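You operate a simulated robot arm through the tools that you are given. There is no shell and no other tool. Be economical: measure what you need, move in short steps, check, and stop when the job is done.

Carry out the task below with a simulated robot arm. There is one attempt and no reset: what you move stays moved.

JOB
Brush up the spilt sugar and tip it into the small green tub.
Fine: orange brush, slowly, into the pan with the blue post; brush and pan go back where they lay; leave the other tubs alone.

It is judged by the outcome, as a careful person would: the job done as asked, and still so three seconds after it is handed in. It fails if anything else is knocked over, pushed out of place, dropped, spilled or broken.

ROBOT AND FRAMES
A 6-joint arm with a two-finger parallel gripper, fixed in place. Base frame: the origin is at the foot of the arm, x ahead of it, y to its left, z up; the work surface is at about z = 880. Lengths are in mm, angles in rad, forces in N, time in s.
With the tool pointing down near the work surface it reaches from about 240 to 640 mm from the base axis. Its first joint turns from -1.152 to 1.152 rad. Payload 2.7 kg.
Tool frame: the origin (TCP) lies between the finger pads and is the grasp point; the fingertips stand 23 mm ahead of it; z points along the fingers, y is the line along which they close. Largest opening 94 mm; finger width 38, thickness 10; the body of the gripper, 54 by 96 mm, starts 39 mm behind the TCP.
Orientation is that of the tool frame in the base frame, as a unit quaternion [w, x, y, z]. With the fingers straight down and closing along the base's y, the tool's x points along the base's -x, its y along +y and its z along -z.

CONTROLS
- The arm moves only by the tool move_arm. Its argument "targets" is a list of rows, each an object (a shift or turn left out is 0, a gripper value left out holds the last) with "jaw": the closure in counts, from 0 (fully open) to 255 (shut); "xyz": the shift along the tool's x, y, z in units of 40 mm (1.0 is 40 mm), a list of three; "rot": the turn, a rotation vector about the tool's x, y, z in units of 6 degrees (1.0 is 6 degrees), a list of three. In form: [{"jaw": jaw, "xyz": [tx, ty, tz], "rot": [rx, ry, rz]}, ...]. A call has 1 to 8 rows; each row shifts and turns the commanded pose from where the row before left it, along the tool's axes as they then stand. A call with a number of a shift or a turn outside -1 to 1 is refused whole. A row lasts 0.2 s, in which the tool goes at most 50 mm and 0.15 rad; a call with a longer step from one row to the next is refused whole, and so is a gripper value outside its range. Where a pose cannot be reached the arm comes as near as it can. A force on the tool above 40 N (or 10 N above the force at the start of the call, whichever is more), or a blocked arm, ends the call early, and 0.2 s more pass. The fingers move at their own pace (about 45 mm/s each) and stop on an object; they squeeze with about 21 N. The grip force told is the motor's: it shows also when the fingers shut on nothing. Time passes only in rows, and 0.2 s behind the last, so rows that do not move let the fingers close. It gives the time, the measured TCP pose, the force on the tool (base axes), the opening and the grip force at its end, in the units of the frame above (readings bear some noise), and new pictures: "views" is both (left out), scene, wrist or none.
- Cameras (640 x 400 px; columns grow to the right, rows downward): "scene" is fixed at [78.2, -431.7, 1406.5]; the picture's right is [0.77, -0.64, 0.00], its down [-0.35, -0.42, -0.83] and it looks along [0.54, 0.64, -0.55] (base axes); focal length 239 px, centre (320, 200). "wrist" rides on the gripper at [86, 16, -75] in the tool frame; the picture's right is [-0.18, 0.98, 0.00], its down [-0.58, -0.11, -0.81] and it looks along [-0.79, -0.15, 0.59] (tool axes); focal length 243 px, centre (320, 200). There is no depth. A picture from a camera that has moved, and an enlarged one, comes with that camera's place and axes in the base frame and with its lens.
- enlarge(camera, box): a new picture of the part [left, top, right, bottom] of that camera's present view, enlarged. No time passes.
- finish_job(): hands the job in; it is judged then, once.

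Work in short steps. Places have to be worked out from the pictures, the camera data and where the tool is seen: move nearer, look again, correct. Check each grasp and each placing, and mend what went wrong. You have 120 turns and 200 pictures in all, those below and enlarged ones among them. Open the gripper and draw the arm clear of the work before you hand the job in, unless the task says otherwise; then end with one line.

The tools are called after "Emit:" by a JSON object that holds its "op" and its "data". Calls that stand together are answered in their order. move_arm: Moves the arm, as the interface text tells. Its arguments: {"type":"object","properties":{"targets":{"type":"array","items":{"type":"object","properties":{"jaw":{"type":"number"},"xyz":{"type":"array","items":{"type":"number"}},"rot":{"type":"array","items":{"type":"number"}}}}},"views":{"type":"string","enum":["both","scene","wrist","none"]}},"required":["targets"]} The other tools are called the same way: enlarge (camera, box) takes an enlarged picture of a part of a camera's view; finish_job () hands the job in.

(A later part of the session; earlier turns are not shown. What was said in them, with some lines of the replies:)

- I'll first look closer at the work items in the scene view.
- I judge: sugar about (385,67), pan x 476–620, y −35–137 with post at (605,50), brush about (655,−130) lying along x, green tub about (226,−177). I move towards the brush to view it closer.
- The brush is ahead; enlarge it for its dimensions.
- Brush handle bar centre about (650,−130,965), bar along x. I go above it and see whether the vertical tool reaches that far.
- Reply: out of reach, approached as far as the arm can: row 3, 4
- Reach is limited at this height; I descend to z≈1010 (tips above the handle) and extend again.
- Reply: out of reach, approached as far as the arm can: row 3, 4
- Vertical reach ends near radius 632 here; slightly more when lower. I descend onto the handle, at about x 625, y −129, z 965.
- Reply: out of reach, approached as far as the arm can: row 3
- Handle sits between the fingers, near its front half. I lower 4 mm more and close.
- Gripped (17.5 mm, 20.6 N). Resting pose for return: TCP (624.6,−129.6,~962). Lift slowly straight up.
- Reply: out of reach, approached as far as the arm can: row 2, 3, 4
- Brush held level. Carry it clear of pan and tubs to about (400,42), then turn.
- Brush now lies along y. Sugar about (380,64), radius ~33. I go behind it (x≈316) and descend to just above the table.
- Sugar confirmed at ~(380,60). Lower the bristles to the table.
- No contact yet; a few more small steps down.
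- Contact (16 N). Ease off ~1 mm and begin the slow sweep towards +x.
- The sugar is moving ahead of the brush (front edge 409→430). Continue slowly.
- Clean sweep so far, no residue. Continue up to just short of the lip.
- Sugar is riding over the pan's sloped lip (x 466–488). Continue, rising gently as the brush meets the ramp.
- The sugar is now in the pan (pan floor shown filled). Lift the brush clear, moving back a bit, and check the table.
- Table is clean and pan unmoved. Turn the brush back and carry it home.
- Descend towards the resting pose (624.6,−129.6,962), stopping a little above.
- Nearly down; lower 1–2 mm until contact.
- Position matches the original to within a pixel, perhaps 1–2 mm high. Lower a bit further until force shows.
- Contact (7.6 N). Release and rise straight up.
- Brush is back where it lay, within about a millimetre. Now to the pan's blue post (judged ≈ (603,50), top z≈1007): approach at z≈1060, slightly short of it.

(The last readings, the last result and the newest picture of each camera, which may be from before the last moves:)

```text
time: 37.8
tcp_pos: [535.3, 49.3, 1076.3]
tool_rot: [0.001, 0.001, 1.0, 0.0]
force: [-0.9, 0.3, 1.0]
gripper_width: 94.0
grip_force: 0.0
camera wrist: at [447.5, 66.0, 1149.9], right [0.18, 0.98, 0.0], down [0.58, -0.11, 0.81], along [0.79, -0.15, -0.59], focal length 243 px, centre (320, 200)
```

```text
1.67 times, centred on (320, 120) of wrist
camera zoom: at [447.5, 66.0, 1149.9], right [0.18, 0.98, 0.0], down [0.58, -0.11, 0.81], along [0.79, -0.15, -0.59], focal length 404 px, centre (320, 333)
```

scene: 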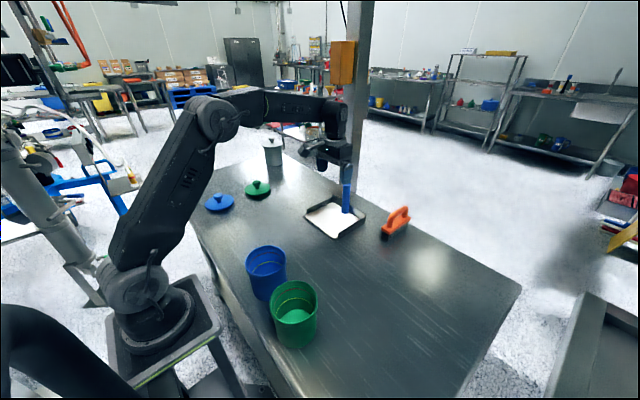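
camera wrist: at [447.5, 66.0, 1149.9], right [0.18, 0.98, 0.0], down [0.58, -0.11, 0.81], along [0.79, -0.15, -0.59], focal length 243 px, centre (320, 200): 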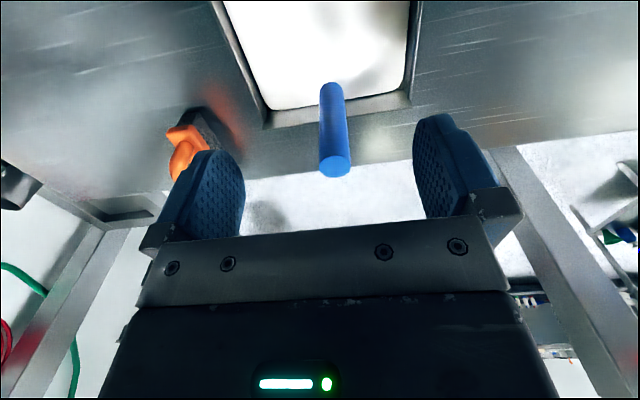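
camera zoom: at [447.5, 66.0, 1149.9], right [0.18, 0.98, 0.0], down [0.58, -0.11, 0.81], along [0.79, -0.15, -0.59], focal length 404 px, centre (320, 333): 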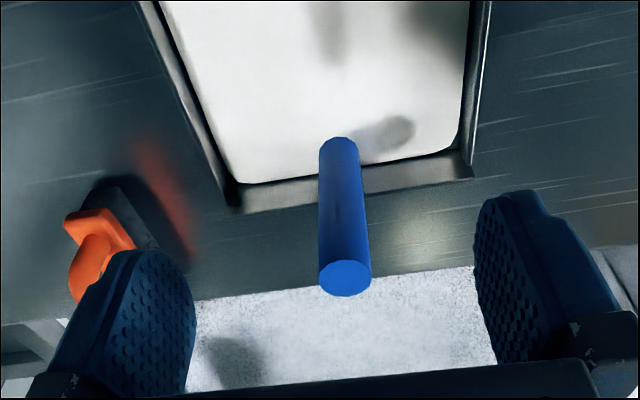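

Post fixed at about (596,51). Move over it and descend to z≈975 with the fingers straddling it.

Emit:
{"op": "move_arm", "data": {"targets": [{"xyz": [-0.75, 0.03, 0.2]}, {"xyz": [-0.77, 0, 0.3]}, {"xyz": [0, 0, 0.7]}, {"xyz": [0, 0, 0.7]}, {"xyz": [0, 0, 0.6]}, {}]}}

```text
time: 39.2
tcp_pos: [595.0, 51.6, 973.4]
tool_rot: [0.002, 0.0, 1.0, -0.001]
force: [0.2, 0.2, -0.3]
gripper_width: 94.2
grip_force: 0.1
camera wrist: at [508.8, 67.5, 1047.2], right [0.18, 0.98, 0.0], down [0.58, -0.11, 0.81], along [0.79, -0.15, -0.59], focal length 243 px, centre (320, 200)
```

scene: 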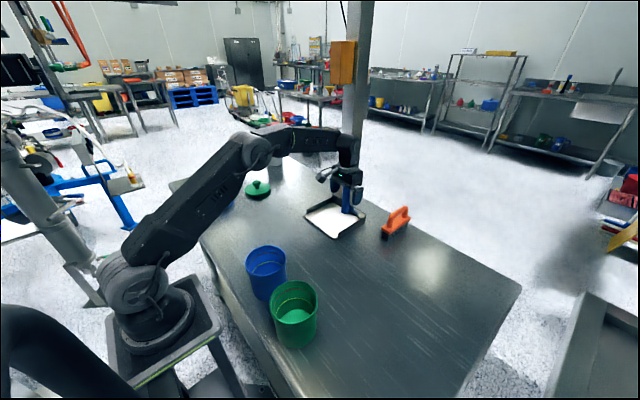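
wrist: 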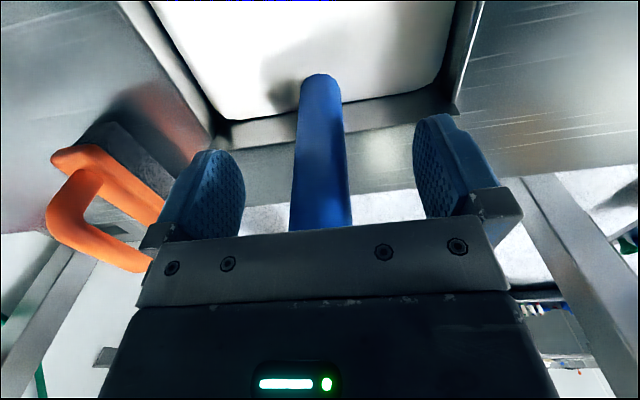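

Centred on the post. Close the fingers.

Emit:
{"op": "move_arm", "data": {"targets": [{"jaw": 255}, {"jaw": 255}, {"jaw": 255}, {"jaw": 255}, {"jaw": 255}, {"jaw": 255}], "views": "wrist"}}

Emit:
{"op": "enlarge", "data": {"camera": "scene", "box": [290, 160, 400, 245]}}

```text
time: 40.6
tcp_pos: [595.9, 49.5, 974.0]
tool_rot: [0.0, 0.001, 1.0, 0.0]
force: [0.6, -1.0, 0.2]
gripper_width: 25.3
grip_force: 21.2
camera wrist: at [508.8, 67.3, 1047.7], right [0.18, 0.98, 0.0], down [0.58, -0.11, 0.81], along [0.79, -0.15, -0.59], focal length 243 px, centre (320, 200)
```

wrist: 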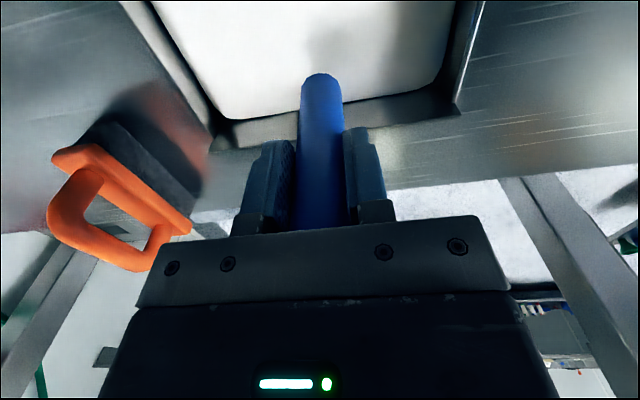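

```text
4.71 times, centred on (345, 202) of scene
camera zoom: at [78.2, -431.8, 1406.5], right [0.77, -0.64, 0.0], down [-0.35, -0.42, -0.83], along [0.54, 0.64, -0.55], focal length 1126 px, centre (202, 188)
```

zoom: 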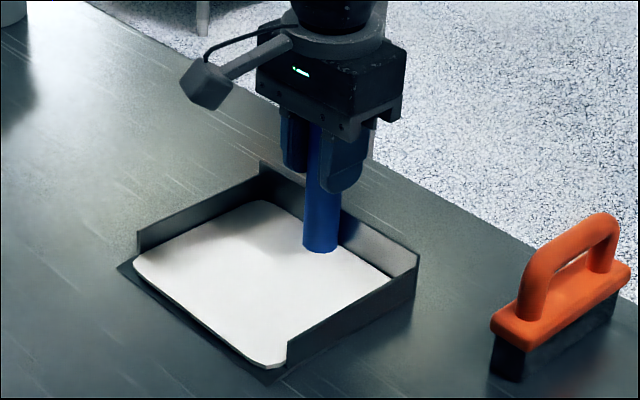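

Post gripped (25.3 mm). Rest pose for return: (595.9,50,974). Lift slowly ~16 mm and check for droop.

Emit:
{"op": "move_arm", "data": {"targets": [{"xyz": [0, 0, -0.1]}, {"xyz": [0, 0, -0.1]}, {"xyz": [0, 0, -0.1]}, {"xyz": [0, 0, -0.1]}, {}], "views": "wrist"}}

Emit:
{"op": "enlarge", "data": {"camera": "scene", "box": [290, 160, 400, 245]}}

```text
time: 41.8
tcp_pos: [595.4, 51.5, 991.4]
tool_rot: [-0.001, -0.001, 1.0, 0.001]
force: [-0.5, 0.2, -8.7]
gripper_width: 25.3
grip_force: 21.1
camera wrist: at [508.5, 68.4, 1064.5], right [0.18, 0.98, 0.0], down [0.58, -0.11, 0.81], along [0.79, -0.15, -0.59], focal length 243 px, centre (320, 200)
```

wrist: 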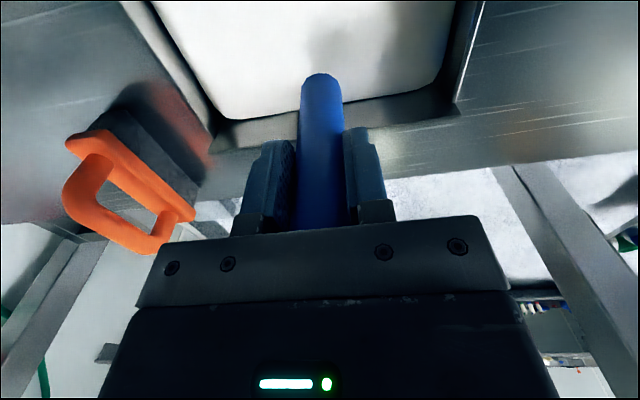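

```text
4.71 times, centred on (345, 202) of scene
camera zoom: at [78.4, -431.7, 1406.5], right [0.77, -0.64, 0.0], down [-0.35, -0.42, -0.83], along [0.54, 0.64, -0.55], focal length 1126 px, centre (202, 188)
```

zoom: 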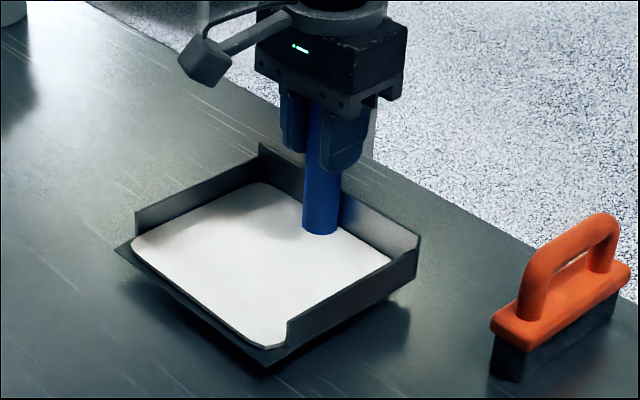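

Lifted level with no droop (about 0.75 kg). Before carrying, I measure the green tub's rim accurately.

Emit:
{"op": "enlarge", "data": {"camera": "scene", "box": [230, 235, 340, 355]}}

```text
3.33 times, centred on (285, 295) of scene
camera zoom: at [78.4, -431.7, 1406.5], right [0.77, -0.64, 0.0], down [-0.35, -0.42, -0.83], along [0.54, 0.64, -0.55], focal length 797 px, centre (437, -117)
```

zoom: 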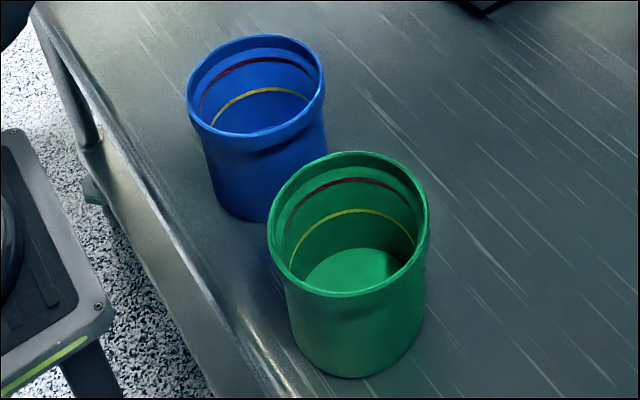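

Green tub: centre ≈ (221,−182), rim z ≈ 980, diameter ≈ 94. I tilt the pan 6° lip-up for safe carrying, then raise and draw it inward gently.

Emit:
{"op": "move_arm", "data": {"targets": [{"rot": [0, 0.5, 0]}, {"rot": [0, 0.5, 0]}, {"xyz": [0.05, 0, -0.5]}, {"xyz": [0.05, 0, -0.5]}, {"xyz": [0.05, 0, -0.5]}, {"xyz": [0.5, 0, -0.25]}, {"xyz": [0.5, 0, -0.25]}, {"xyz": [0.5, 0, -0.25]}]}}

```text
time: 43.6
tcp_pos: [540.2, 51.8, 1086.7]
tool_rot: [-0.053, 0.0, 0.999, 0.0]
force: [-1.0, -0.1, -9.4]
gripper_width: 25.2
grip_force: 20.7
camera wrist: at [461.7, 68.1, 1169.9], right [0.18, 0.98, -0.02], down [0.66, -0.11, 0.74], along [0.73, -0.15, -0.67], focal length 243 px, centre (320, 200)
```

scene: 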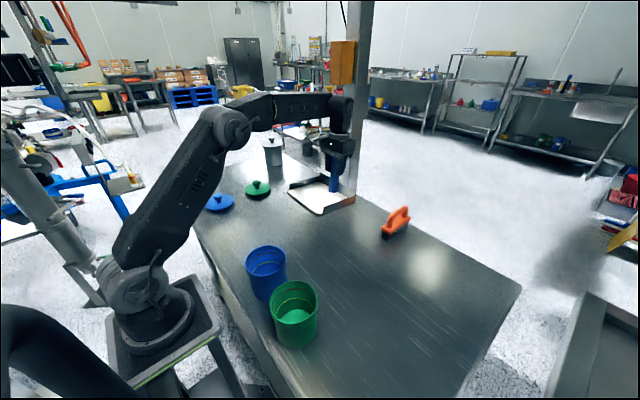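
wrist: 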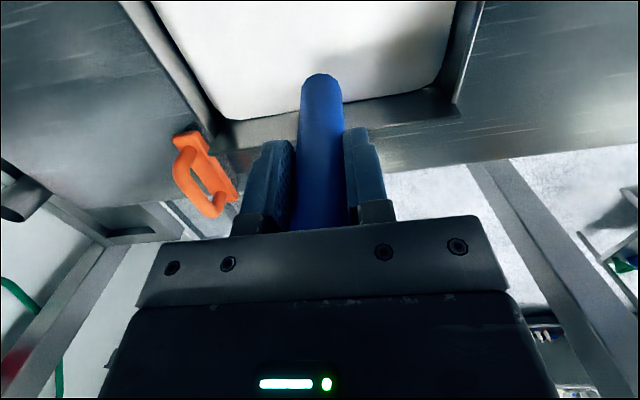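

Sugar stays in place. Continue inward to about (420,−30,1130) and yaw 15°.

Emit:
{"op": "move_arm", "data": {"targets": [{"xyz": [0.5, -0.3, -0.16]}, {"xyz": [0.6, -0.4, -0.16]}, {"xyz": [0.6, -0.4, -0.16]}, {"xyz": [0.6, -0.4, -0.16]}, {"xyz": [0.5, -0.3, -0.16]}, {"rot": [0.087, 0, -0.83]}, {"rot": [0.087, 0, -0.83]}, {"rot": [0.087, 0, -0.83]}]}}

```text
time: 45.4
tcp_pos: [430.6, -21.2, 1131.0]
tool_rot: [-0.051, -0.131, 0.99, -0.007]
force: [0.6, -0.7, -7.9]
gripper_width: 25.3
grip_force: 21.0
camera wrist: at [350.4, -24.8, 1213.1], right [-0.08, 1.0, -0.02], down [0.67, 0.07, 0.74], along [0.74, 0.05, -0.67], focal length 243 px, centre (320, 200)
```

scene: 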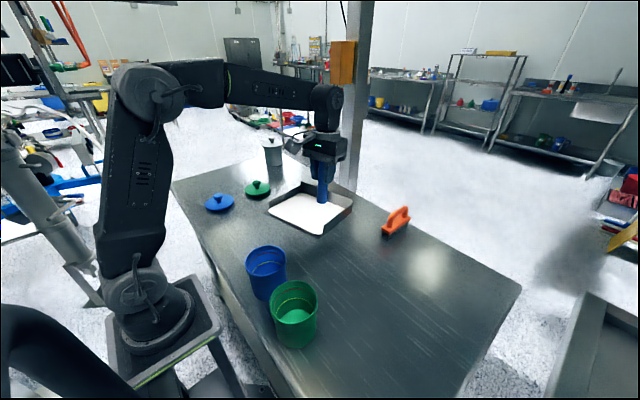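
wrist: 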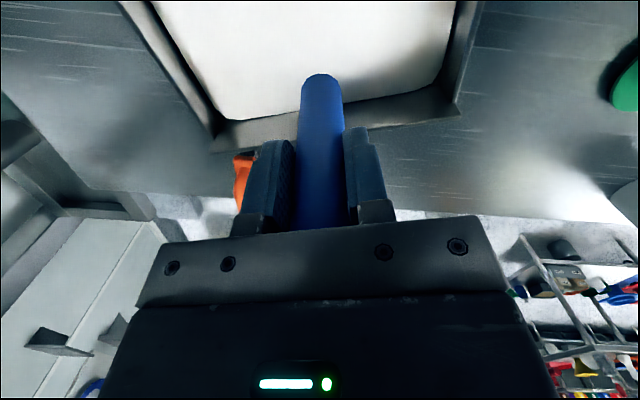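

Continue to the pre-pour place, TCP ≈ (327,−61,1130), pan still well above the rims.

Emit:
{"op": "move_arm", "data": {"targets": [{"xyz": [0.4, -0.05, 0.05]}, {"xyz": [0.5, -0.05, 0.05]}, {"xyz": [0.5, -0.05, 0.05]}, {"xyz": [0.5, -0.05, 0.05]}, {"xyz": [0.46, -0.05, 0.05]}, {"xyz": [0.4, -0.04, 0.04]}, {}]}}

Emit:
{"op": "enlarge", "data": {"camera": "scene", "box": [210, 165, 370, 355]}}

```text
time: 47.0
tcp_pos: [326.9, -61.0, 1131.0]
tool_rot: [-0.051, -0.131, 0.99, -0.006]
force: [0.0, -0.3, -9.1]
gripper_width: 25.2
grip_force: 21.0
camera wrist: at [247.5, -64.6, 1213.8], right [-0.08, 1.0, -0.02], down [0.67, 0.07, 0.74], along [0.74, 0.05, -0.67], focal length 243 px, centre (320, 200)
```

scene: 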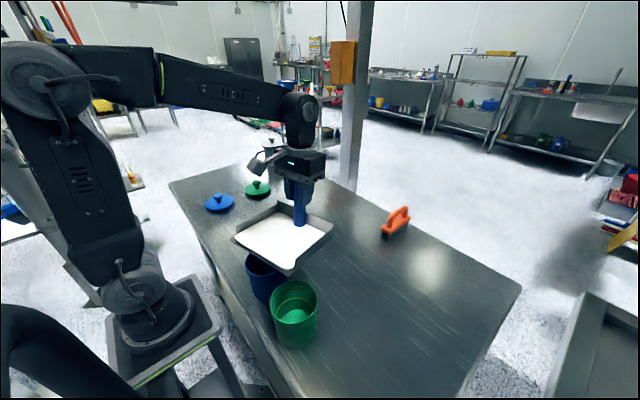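
wrist: 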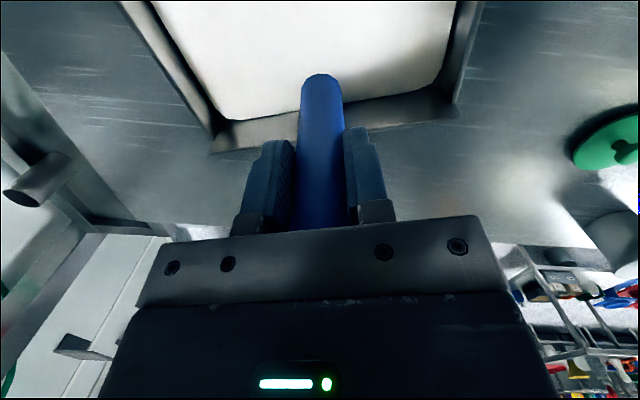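

```text
2.11 times, centred on (290, 260) of scene
camera zoom: at [78.3, -431.8, 1406.5], right [0.77, -0.64, 0.0], down [-0.35, -0.42, -0.83], along [0.54, 0.64, -0.55], focal length 504 px, centre (383, 74)
```

zoom: 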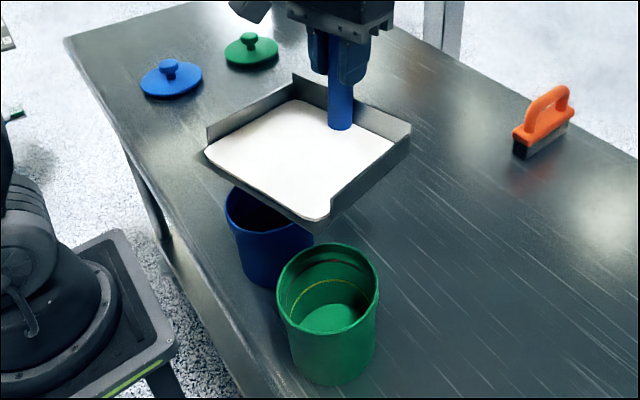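

Corner of the pan is above the tub centre as predicted. Level the pan, lower 20 mm and begin tilting about that front corner (12° first).

Emit:
{"op": "move_arm", "data": {"targets": [{"rot": [0, -0.5, 0]}, {"rot": [0, -0.5, 0]}, {"xyz": [0, 0, 0.25]}, {"xyz": [0, 0, 0.25]}, {"xyz": [0.098, -0.083, -0.2], "rot": [-0.32, -0.383, 0]}, {"xyz": [0.098, -0.083, -0.2], "rot": [-0.32, -0.383, 0]}, {"xyz": [0.098, -0.083, -0.2], "rot": [-0.32, -0.383, 0]}, {"xyz": [0.098, -0.083, -0.2], "rot": [-0.32, -0.383, 0]}], "views": "scene"}}

Emit:
{"op": "enlarge", "data": {"camera": "scene", "box": [210, 165, 370, 355]}}

```text
time: 48.8
tcp_pos: [313.6, -79.4, 1140.6]
tool_rot: [0.072, -0.13, 0.986, 0.077]
force: [-0.4, -0.4, -9.7]
gripper_width: 25.5
grip_force: 21.1
```

scene: 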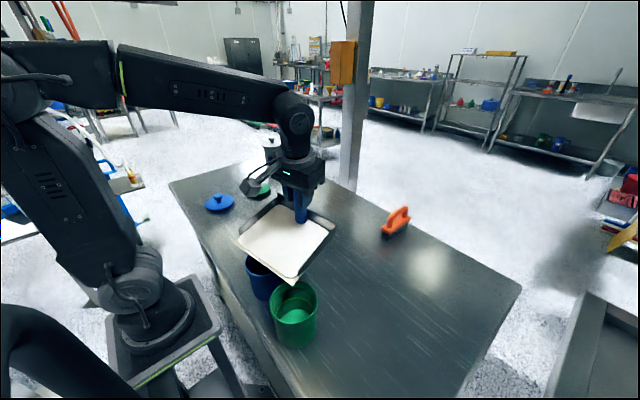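

```text
2.11 times, centred on (290, 260) of scene
camera zoom: at [78.3, -431.8, 1406.5], right [0.77, -0.64, 0.0], down [-0.35, -0.42, -0.83], along [0.54, 0.64, -0.55], focal length 504 px, centre (383, 74)
```

zoom: 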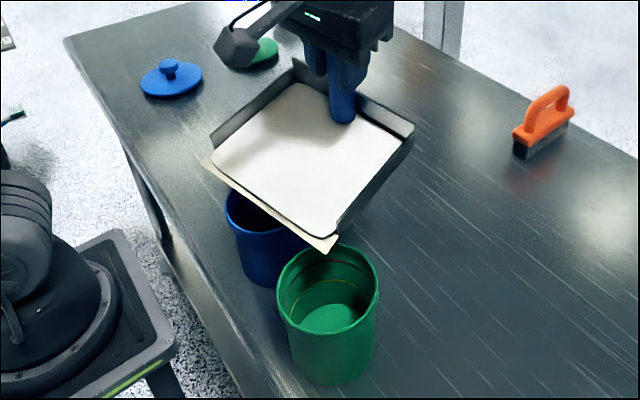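

Sugar not flowing yet; corner is above the tub. Lower 20 mm further and tilt on to 30°.

Emit:
{"op": "move_arm", "data": {"targets": [{"xyz": [0.04, -0.033, 0.245]}, {"xyz": [0.04, -0.033, 0.245]}, {"xyz": [0.098, -0.083, -0.2], "rot": [-0.32, -0.383, 0]}, {"xyz": [0.098, -0.083, -0.2], "rot": [-0.32, -0.383, 0]}, {"xyz": [0.098, -0.083, -0.2], "rot": [-0.32, -0.383, 0]}, {"xyz": [0.098, -0.083, -0.2], "rot": [-0.32, -0.383, 0]}], "views": "none"}}

Emit:
{"op": "enlarge", "data": {"camera": "scene", "box": [210, 165, 370, 355]}}

```text
time: 50.2
tcp_pos: [297.2, -103.8, 1143.7]
tool_rot: [0.142, -0.129, 0.969, 0.154]
force: [0.6, -0.5, -9.0]
gripper_width: 25.4
grip_force: 20.7
```

```text
2.11 times, centred on (290, 260) of scene
camera zoom: at [78.3, -431.8, 1406.5], right [0.77, -0.64, 0.0], down [-0.35, -0.42, -0.83], along [0.54, 0.64, -0.55], focal length 504 px, centre (383, 74)
```

zoom: 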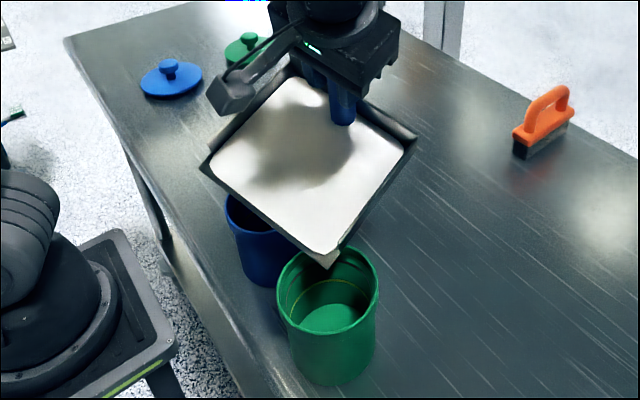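

At 24° it still holds; corner just inside the tub's opening. Tilt on to 36°.

Emit:
{"op": "move_arm", "data": {"targets": [{"xyz": [0.12, -0.1, -0.2], "rot": [-0.32, -0.383, 0]}, {"xyz": [0.12, -0.1, -0.2], "rot": [-0.32, -0.383, 0]}, {"xyz": [0.12, -0.1, -0.2], "rot": [-0.32, -0.383, 0]}, {"xyz": [0.12, -0.1, -0.2], "rot": [-0.32, -0.383, 0]}], "views": "none"}}

Emit:
{"op": "enlarge", "data": {"camera": "scene", "box": [210, 165, 370, 355]}}

```text
time: 51.2
tcp_pos: [276.2, -132.7, 1161.3]
tool_rot: [0.21, -0.125, 0.943, 0.228]
force: [0.0, -0.5, -8.7]
gripper_width: 25.3
grip_force: 20.8
```

```text
2.11 times, centred on (290, 260) of scene
camera zoom: at [78.3, -431.8, 1406.5], right [0.77, -0.64, 0.0], down [-0.35, -0.42, -0.83], along [0.54, 0.64, -0.55], focal length 504 px, centre (383, 74)
```

zoom: 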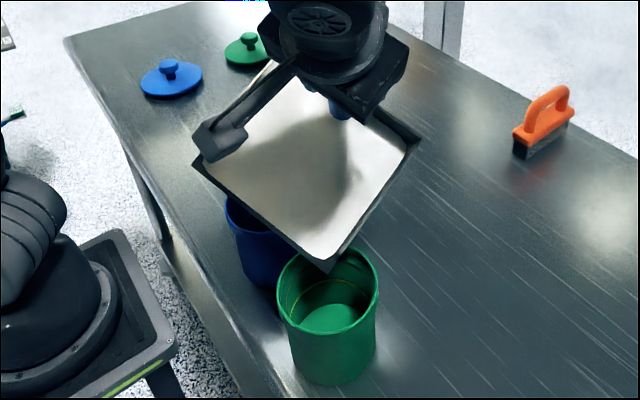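

36°, still holding. Nudge the corner towards tub centre and tilt on to 48°.

Emit:
{"op": "move_arm", "data": {"targets": [{"xyz": [0.12, -0.1, -0.22], "rot": [-0.32, -0.383, 0]}, {"xyz": [0.12, -0.1, -0.22], "rot": [-0.32, -0.383, 0]}, {"xyz": [0.12, -0.1, -0.22], "rot": [-0.32, -0.383, 0]}, {"xyz": [0.12, -0.1, -0.22], "rot": [-0.32, -0.383, 0]}], "views": "none"}}

Emit:
{"op": "enlarge", "data": {"camera": "scene", "box": [210, 165, 370, 355]}}

```text
time: 52.2
tcp_pos: [251.8, -168.2, 1173.1]
tool_rot: [0.276, -0.121, 0.905, 0.3]
force: [0.0, 0.4, -8.6]
gripper_width: 25.1
grip_force: 20.9
```

```text
2.11 times, centred on (290, 260) of scene
camera zoom: at [78.3, -431.8, 1406.5], right [0.77, -0.64, 0.0], down [-0.35, -0.42, -0.83], along [0.54, 0.64, -0.55], focal length 504 px, centre (383, 74)
```

zoom: 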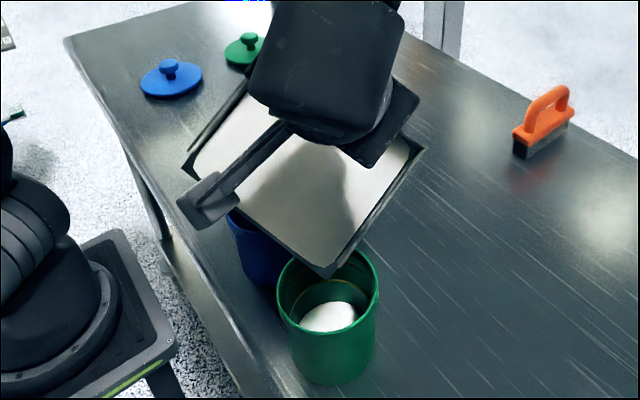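

Sugar is arriving in the tub. Hold a second, then look.

Emit:
{"op": "move_arm", "data": {"targets": [{}, {}, {}, {}, {}], "views": "none"}}

Emit:
{"op": "enlarge", "data": {"camera": "scene", "box": [210, 165, 370, 355]}}

```text
time: 53.4
tcp_pos: [251.7, -168.2, 1173.0]
tool_rot: [0.275, -0.12, 0.906, 0.299]
force: [0.1, 0.2, -9.0]
gripper_width: 25.2
grip_force: 20.8
```

```text
2.11 times, centred on (290, 260) of scene
camera zoom: at [78.3, -431.8, 1406.5], right [0.77, -0.64, 0.0], down [-0.35, -0.42, -0.83], along [0.54, 0.64, -0.55], focal length 504 px, centre (383, 74)
```

zoom: 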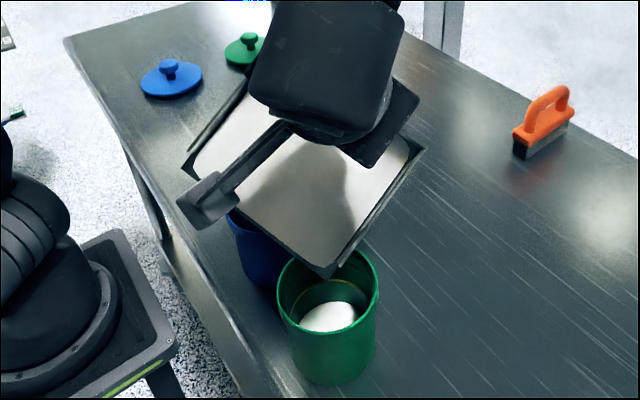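

It stops flowing at this angle. Tilt further, holding the corner in place.

Emit:
{"op": "move_arm", "data": {"targets": [{"xyz": [0.1, -0.085, -0.2], "rot": [-0.32, -0.383, 0]}, {"xyz": [0.1, -0.085, -0.2], "rot": [-0.32, -0.383, 0]}, {"xyz": [0.1, -0.085, -0.2], "rot": [-0.32, -0.383, 0]}, {"xyz": [0.1, -0.085, -0.2], "rot": [-0.32, -0.383, 0]}, {}], "views": "wrist"}}

Emit:
{"op": "enlarge", "data": {"camera": "scene", "box": [210, 165, 370, 355]}}

```text
time: 54.6
tcp_pos: [230.7, -199.1, 1175.6]
tool_rot: [0.339, -0.113, 0.859, 0.367]
force: [0.8, 0.7, -8.5]
gripper_width: 25.1
grip_force: 20.8
camera wrist: at [121.7, -234.5, 1163.8], right [-0.3, 0.68, 0.67], down [0.08, -0.68, 0.73], along [0.95, 0.27, 0.15], focal length 243 px, centre (320, 200)
```

wrist: 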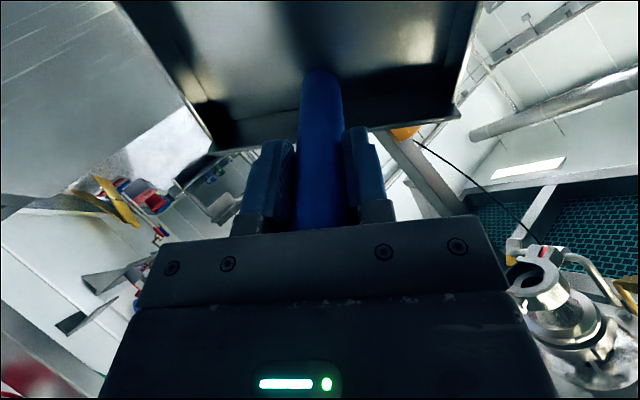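

```text
2.11 times, centred on (290, 260) of scene
camera zoom: at [78.3, -431.8, 1406.5], right [0.77, -0.64, 0.0], down [-0.35, -0.42, -0.83], along [0.54, 0.64, -0.55], focal length 504 px, centre (383, 74)
```

zoom: 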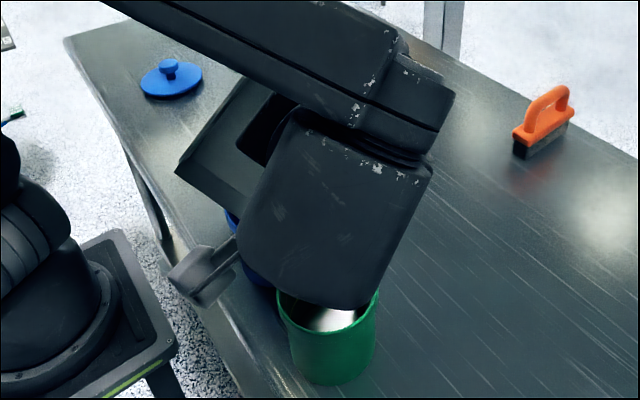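

The pan is empty. Let it settle a moment, rise ~30 mm, and start tilting back.

Emit:
{"op": "move_arm", "data": {"targets": [{}, {}, {"xyz": [-0.25, 0.21, -0.19]}, {"xyz": [-0.25, 0.21, -0.19]}, {"xyz": [-0.18, 0.15, 0.41], "rot": [0.64, 0.766, 0]}, {"xyz": [-0.18, 0.15, 0.41], "rot": [0.64, 0.766, 0]}, {"xyz": [-0.18, 0.15, 0.41], "rot": [0.64, 0.766, 0]}, {"xyz": [-0.18, 0.15, 0.41], "rot": [0.64, 0.766, 0]}], "views": "wrist"}}

Emit:
{"op": "enlarge", "data": {"camera": "scene", "box": [210, 165, 370, 355]}}

```text
time: 56.4
tcp_pos: [273.6, -138.1, 1191.5]
tool_rot: [0.209, -0.124, 0.943, 0.226]
force: [1.1, 0.2, -8.4]
gripper_width: 25.1
grip_force: 21.3
camera wrist: at [166.1, -170.5, 1218.7], right [-0.16, 0.88, 0.45], down [0.28, -0.4, 0.87], along [0.95, 0.27, -0.18], focal length 243 px, centre (320, 200)
```

wrist: 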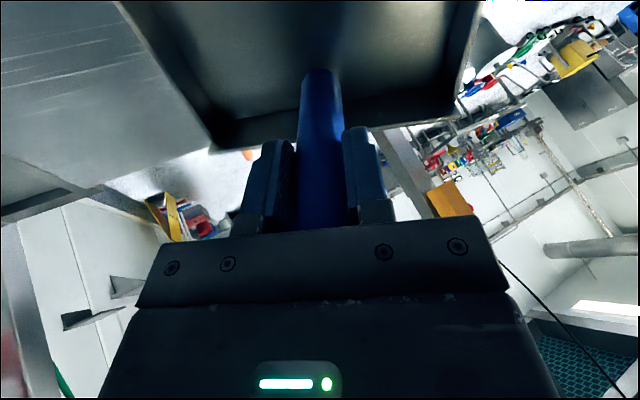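

```text
2.11 times, centred on (290, 260) of scene
camera zoom: at [78.3, -431.8, 1406.5], right [0.77, -0.64, 0.0], down [-0.35, -0.42, -0.83], along [0.54, 0.64, -0.55], focal length 504 px, centre (383, 74)
```

zoom: 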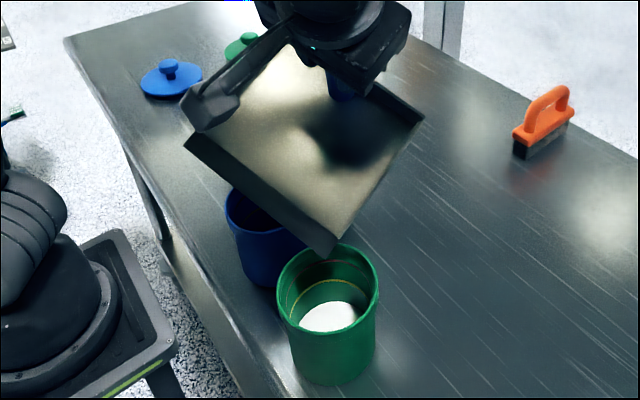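

All sugar is in the green tub; pan empty, nothing beside it. Bring the pan level again.

Emit:
{"op": "move_arm", "data": {"targets": [{"xyz": [-0.18, 0.15, 0.35], "rot": [0.64, 0.766, 0]}, {"xyz": [-0.18, 0.15, 0.35], "rot": [0.64, 0.766, 0]}, {"xyz": [-0.18, 0.15, 0.35], "rot": [0.64, 0.766, 0]}, {"xyz": [-0.18, 0.15, 0.3], "rot": [0.64, 0.766, 0]}, {"xyz": [-0.18, 0.15, 0.3], "rot": [0.64, 0.766, 0]}, {"xyz": [-0.18, 0.15, 0.3], "rot": [0.64, 0.766, 0]}], "views": "wrist"}}

Emit:
{"op": "enlarge", "data": {"camera": "scene", "box": [210, 165, 370, 355]}}

```text
time: 57.8
tcp_pos: [318.9, -73.9, 1140.0]
tool_rot: [-0.001, -0.131, 0.991, 0.0]
force: [0.4, 0.0, -8.6]
gripper_width: 25.4
grip_force: 21.6
camera wrist: at [231.0, -78.7, 1215.2], right [-0.08, 1.0, 0.0], down [0.59, 0.05, 0.81], along [0.8, 0.06, -0.59], focal length 243 px, centre (320, 200)
```

wrist: 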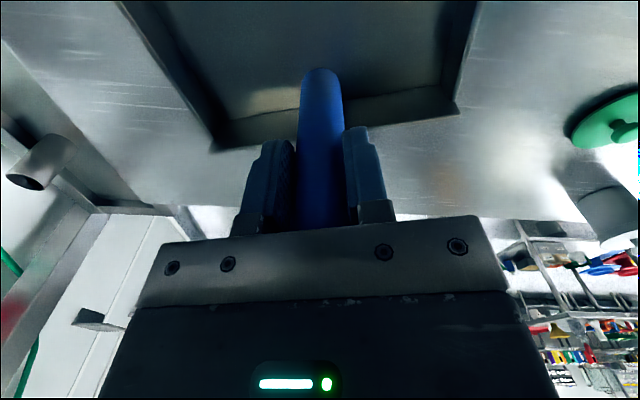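

```text
2.11 times, centred on (290, 260) of scene
camera zoom: at [78.3, -431.8, 1406.5], right [0.77, -0.64, 0.0], down [-0.35, -0.42, -0.83], along [0.54, 0.64, -0.55], focal length 504 px, centre (383, 74)
```

zoom: 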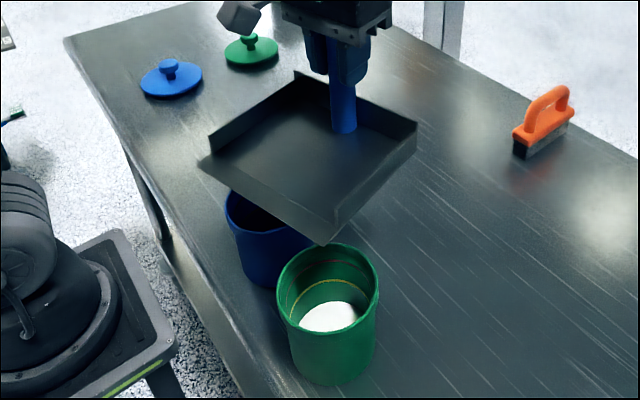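

Pan sits unchanged in the grip. Undo the yaw and carry it back towards its place.

Emit:
{"op": "move_arm", "data": {"targets": [{"rot": [0, 0, 0.833]}, {"rot": [0, 0, 0.833]}, {"rot": [0, 0, 0.834]}], "views": "none"}}

Emit:
{"op": "move_arm", "data": {"targets": [{"xyz": [-0.7, 0.4, 0.1]}, {"xyz": [-0.7, 0.4, 0.1]}, {"xyz": [-0.7, 0.4, 0.1]}, {"xyz": [-0.7, 0.4, 0.2]}, {"xyz": [-0.7, 0.4, 0.2]}, {"xyz": [-0.7, 0.4, 0.2]}, {"xyz": [-0.7, 0.4, 0.2]}, {"xyz": [-0.6, 0.33, 0.2]}], "views": "none"}}

```text
time: 58.6
tcp_pos: [318.3, -72.9, 1141.0]
tool_rot: [0.001, 0.0, 1.0, 0.0]
force: [0.6, 0.1, -8.7]
gripper_width: 25.2
grip_force: 20.4
```

```text
time: 60.4
tcp_pos: [537.4, 52.6, 1090.0]
tool_rot: [0.0, 0.0, 1.0, 0.0]
force: [-0.2, 0.3, -8.4]
gripper_width: 25.3
grip_force: 20.9
```

Now over to x≈596 and down to about 20 mm above rest.

Emit:
{"op": "move_arm", "data": {"targets": [{"xyz": [-0.49, -0.02, 0.25]}, {"xyz": [-0.49, -0.02, 0.25]}, {"xyz": [-0.48, -0.01, 0.25]}, {"xyz": [0, 0, 0.6]}, {"xyz": [0, 0, 0.6]}, {"xyz": [0, 0, 0.5]}, {}], "views": "none"}}

Emit:
{"op": "enlarge", "data": {"camera": "scene", "box": [290, 160, 400, 245]}}

```text
time: 62.0
tcp_pos: [597.9, 50.7, 991.8]
tool_rot: [0.001, 0.0, 1.0, -0.001]
force: [-0.8, 0.4, -8.2]
gripper_width: 25.3
grip_force: 20.9
```

```text
4.71 times, centred on (345, 202) of scene
camera zoom: at [78.4, -431.7, 1406.5], right [0.77, -0.64, 0.0], down [-0.35, -0.42, -0.83], along [0.54, 0.64, -0.55], focal length 1126 px, centre (202, 188)
```

zoom: 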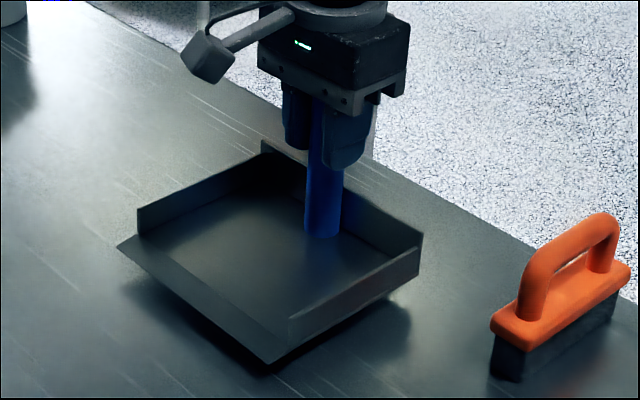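

Pan is ~2 mm too far in x by comparison with the earlier picture; correct that and lower slowly to contact.

Emit:
{"op": "move_arm", "data": {"targets": [{"xyz": [0.06, 0.01, 0.1]}, {"xyz": [0, 0, 0.1]}, {"xyz": [0, 0, 0.1]}, {"xyz": [0, 0, 0.08]}, {}], "views": "none"}}

Emit:
{"op": "enlarge", "data": {"camera": "scene", "box": [290, 160, 400, 245]}}

```text
time: 63.2
tcp_pos: [594.9, 51.2, 975.9]
tool_rot: [0.0, -0.001, 1.0, 0.0]
force: [-0.1, -0.2, -8.7]
gripper_width: 25.4
grip_force: 21.1
```

```text
4.71 times, centred on (345, 202) of scene
camera zoom: at [78.4, -431.7, 1406.5], right [0.77, -0.64, 0.0], down [-0.35, -0.42, -0.83], along [0.54, 0.64, -0.55], focal length 1126 px, centre (202, 188)
```

zoom: 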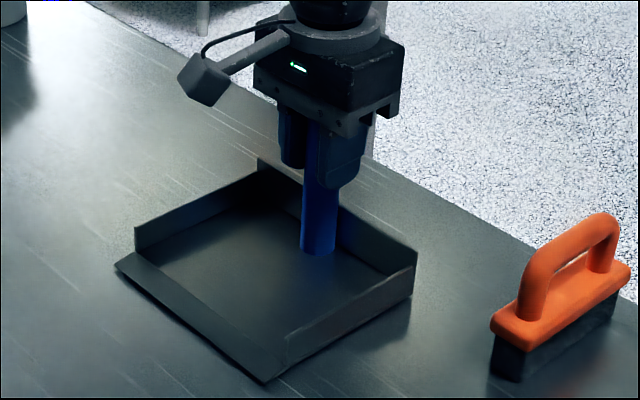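

Still ~2 mm above and ~2 mm left in the image versus the original; correct and lower to contact.

Emit:
{"op": "move_arm", "data": {"targets": [{"xyz": [-0.04, -0.03, 0.03]}, {"xyz": [0, 0, 0.02]}, {}], "views": "none"}}

Emit:
{"op": "enlarge", "data": {"camera": "scene", "box": [290, 160, 400, 245]}}

```text
time: 64.0
tcp_pos: [596.3, 49.7, 972.9]
tool_rot: [0.001, 0.0, 1.0, 0.0]
force: [0.5, 0.0, -9.7]
gripper_width: 25.2
grip_force: 21.2
```

```text
4.71 times, centred on (345, 202) of scene
camera zoom: at [78.4, -431.7, 1406.5], right [0.77, -0.64, 0.0], down [-0.35, -0.42, -0.83], along [0.54, 0.64, -0.55], focal length 1126 px, centre (202, 188)
```

zoom: 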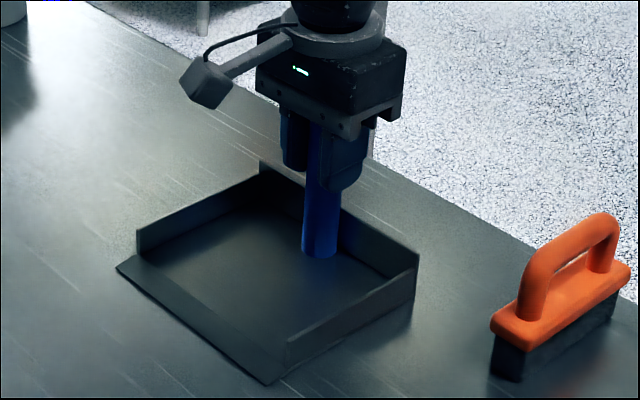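

Horizontal place now matches; a final millimetre or so down until the table bears it.

Emit:
{"op": "move_arm", "data": {"targets": [{"xyz": [0, 0, 0.025]}, {}], "views": "none"}}

```text
time: 64.6
tcp_pos: [594.6, 50.8, 974.3]
tool_rot: [0.0, 0.0, 1.0, 0.0]
force: [-0.4, 0.2, -6.9]
gripper_width: 25.0
grip_force: 20.9
```

Emit:
{"op": "move_arm", "data": {"targets": [{"xyz": [0, 0, 0.025]}, {}], "views": "none"}}

```text
time: 65.2
tcp_pos: [596.5, 51.1, 974.1]
tool_rot: [0.0, -0.001, 1.0, 0.0]
force: [-2.7, -0.4, -0.9]
gripper_width: 25.1
grip_force: 21.2
```

The table bears nearly all the weight now. Release, and rise straight up.

Emit:
{"op": "move_arm", "data": {"targets": [{"jaw": 220}, {"jaw": 120}, {"jaw": 0}, {"jaw": 0}, {"jaw": 0}, {"jaw": 0}], "views": "none"}}

Emit:
{"op": "move_arm", "data": {"targets": [{"xyz": [0, 0, -0.6]}, {"xyz": [0, 0, -0.8]}, {"xyz": [0.1, 0, -0.9]}, {"xyz": [0.9, 0, -0.6]}, {"xyz": [0.9, 0, -0.6]}, {"xyz": [0.9, 0, -0.6]}, {"xyz": [0.9, 0, -0.6]}, {"xyz": [0.9, 0, -0.6]}]}}

Emit:
{"op": "enlarge", "data": {"camera": "scene", "box": [290, 160, 400, 245]}}

Emit:
{"op": "enlarge", "data": {"camera": "scene", "box": [180, 130, 360, 360]}}

```text
time: 66.6
tcp_pos: [596.1, 50.8, 973.1]
tool_rot: [0.001, -0.001, 1.0, 0.0]
force: [-0.3, -0.8, 0.2]
gripper_width: 94.1
grip_force: 0.0
```

```text
time: 68.4
tcp_pos: [410.8, 48.3, 1181.7]
tool_rot: [0.002, -0.001, 1.0, 0.0]
force: [-0.2, -0.7, 0.2]
gripper_width: 94.2
grip_force: 0.1
camera wrist: at [324.0, 65.8, 1257.1], right [0.18, 0.98, 0.0], down [0.58, -0.11, 0.81], along [0.79, -0.15, -0.59], focal length 243 px, centre (320, 200)
```

scene: 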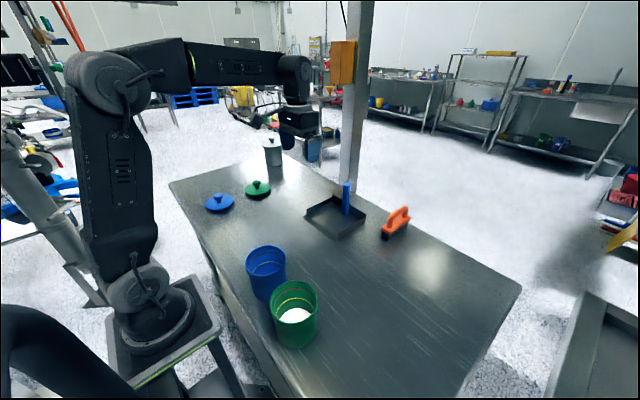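
wrist: 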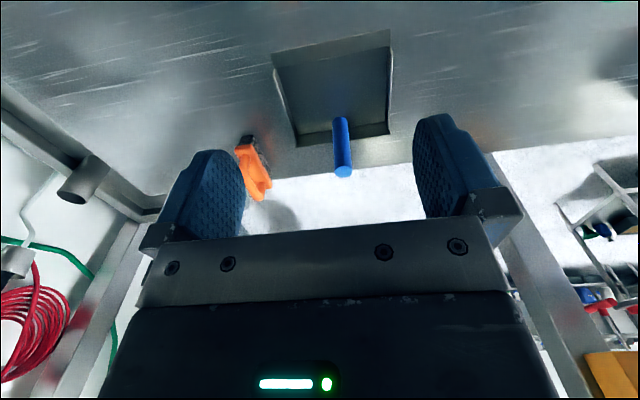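

```text
4.71 times, centred on (345, 202) of scene
camera zoom: at [78.2, -431.7, 1406.5], right [0.77, -0.64, 0.0], down [-0.35, -0.42, -0.83], along [0.54, 0.64, -0.55], focal length 1126 px, centre (202, 188)
```

zoom: 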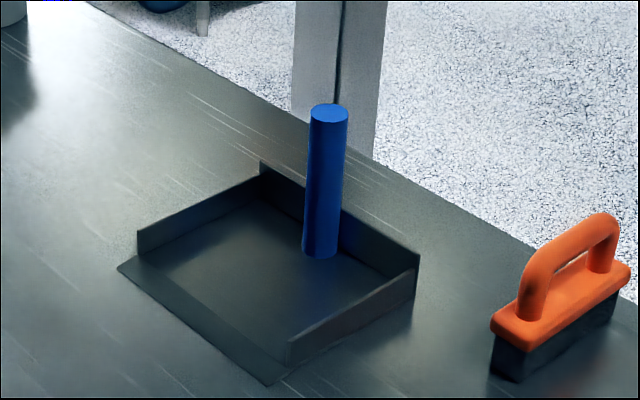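

```text
1.74 times, centred on (270, 245) of scene
camera zoom: at [78.2, -431.7, 1406.5], right [0.77, -0.64, 0.0], down [-0.35, -0.42, -0.83], along [0.54, 0.64, -0.55], focal length 416 px, centre (407, 122)
```

zoom: 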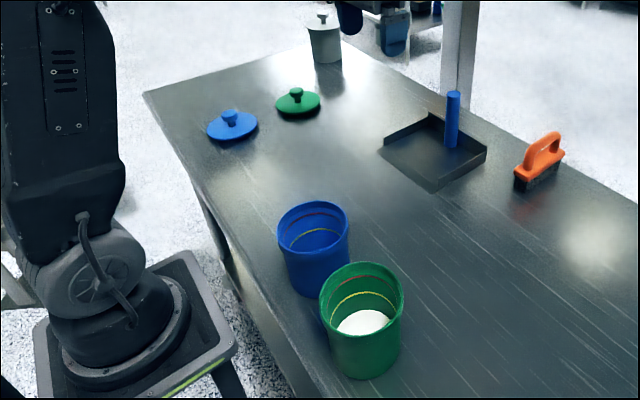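

The pan and brush are back at their places, the sugar is in the green tub, the table is clean, and the other tubs and lids haven't moved. The arm is clear and the gripper open, so I hand in.

Emit:
{"op": "finish_job", "data": {}}

```text
The job is handed in.
```

The spilt sugar is in the green tub, the brush and pan are back within a millimetre or two of where they lay, and the other tubs were not touched.
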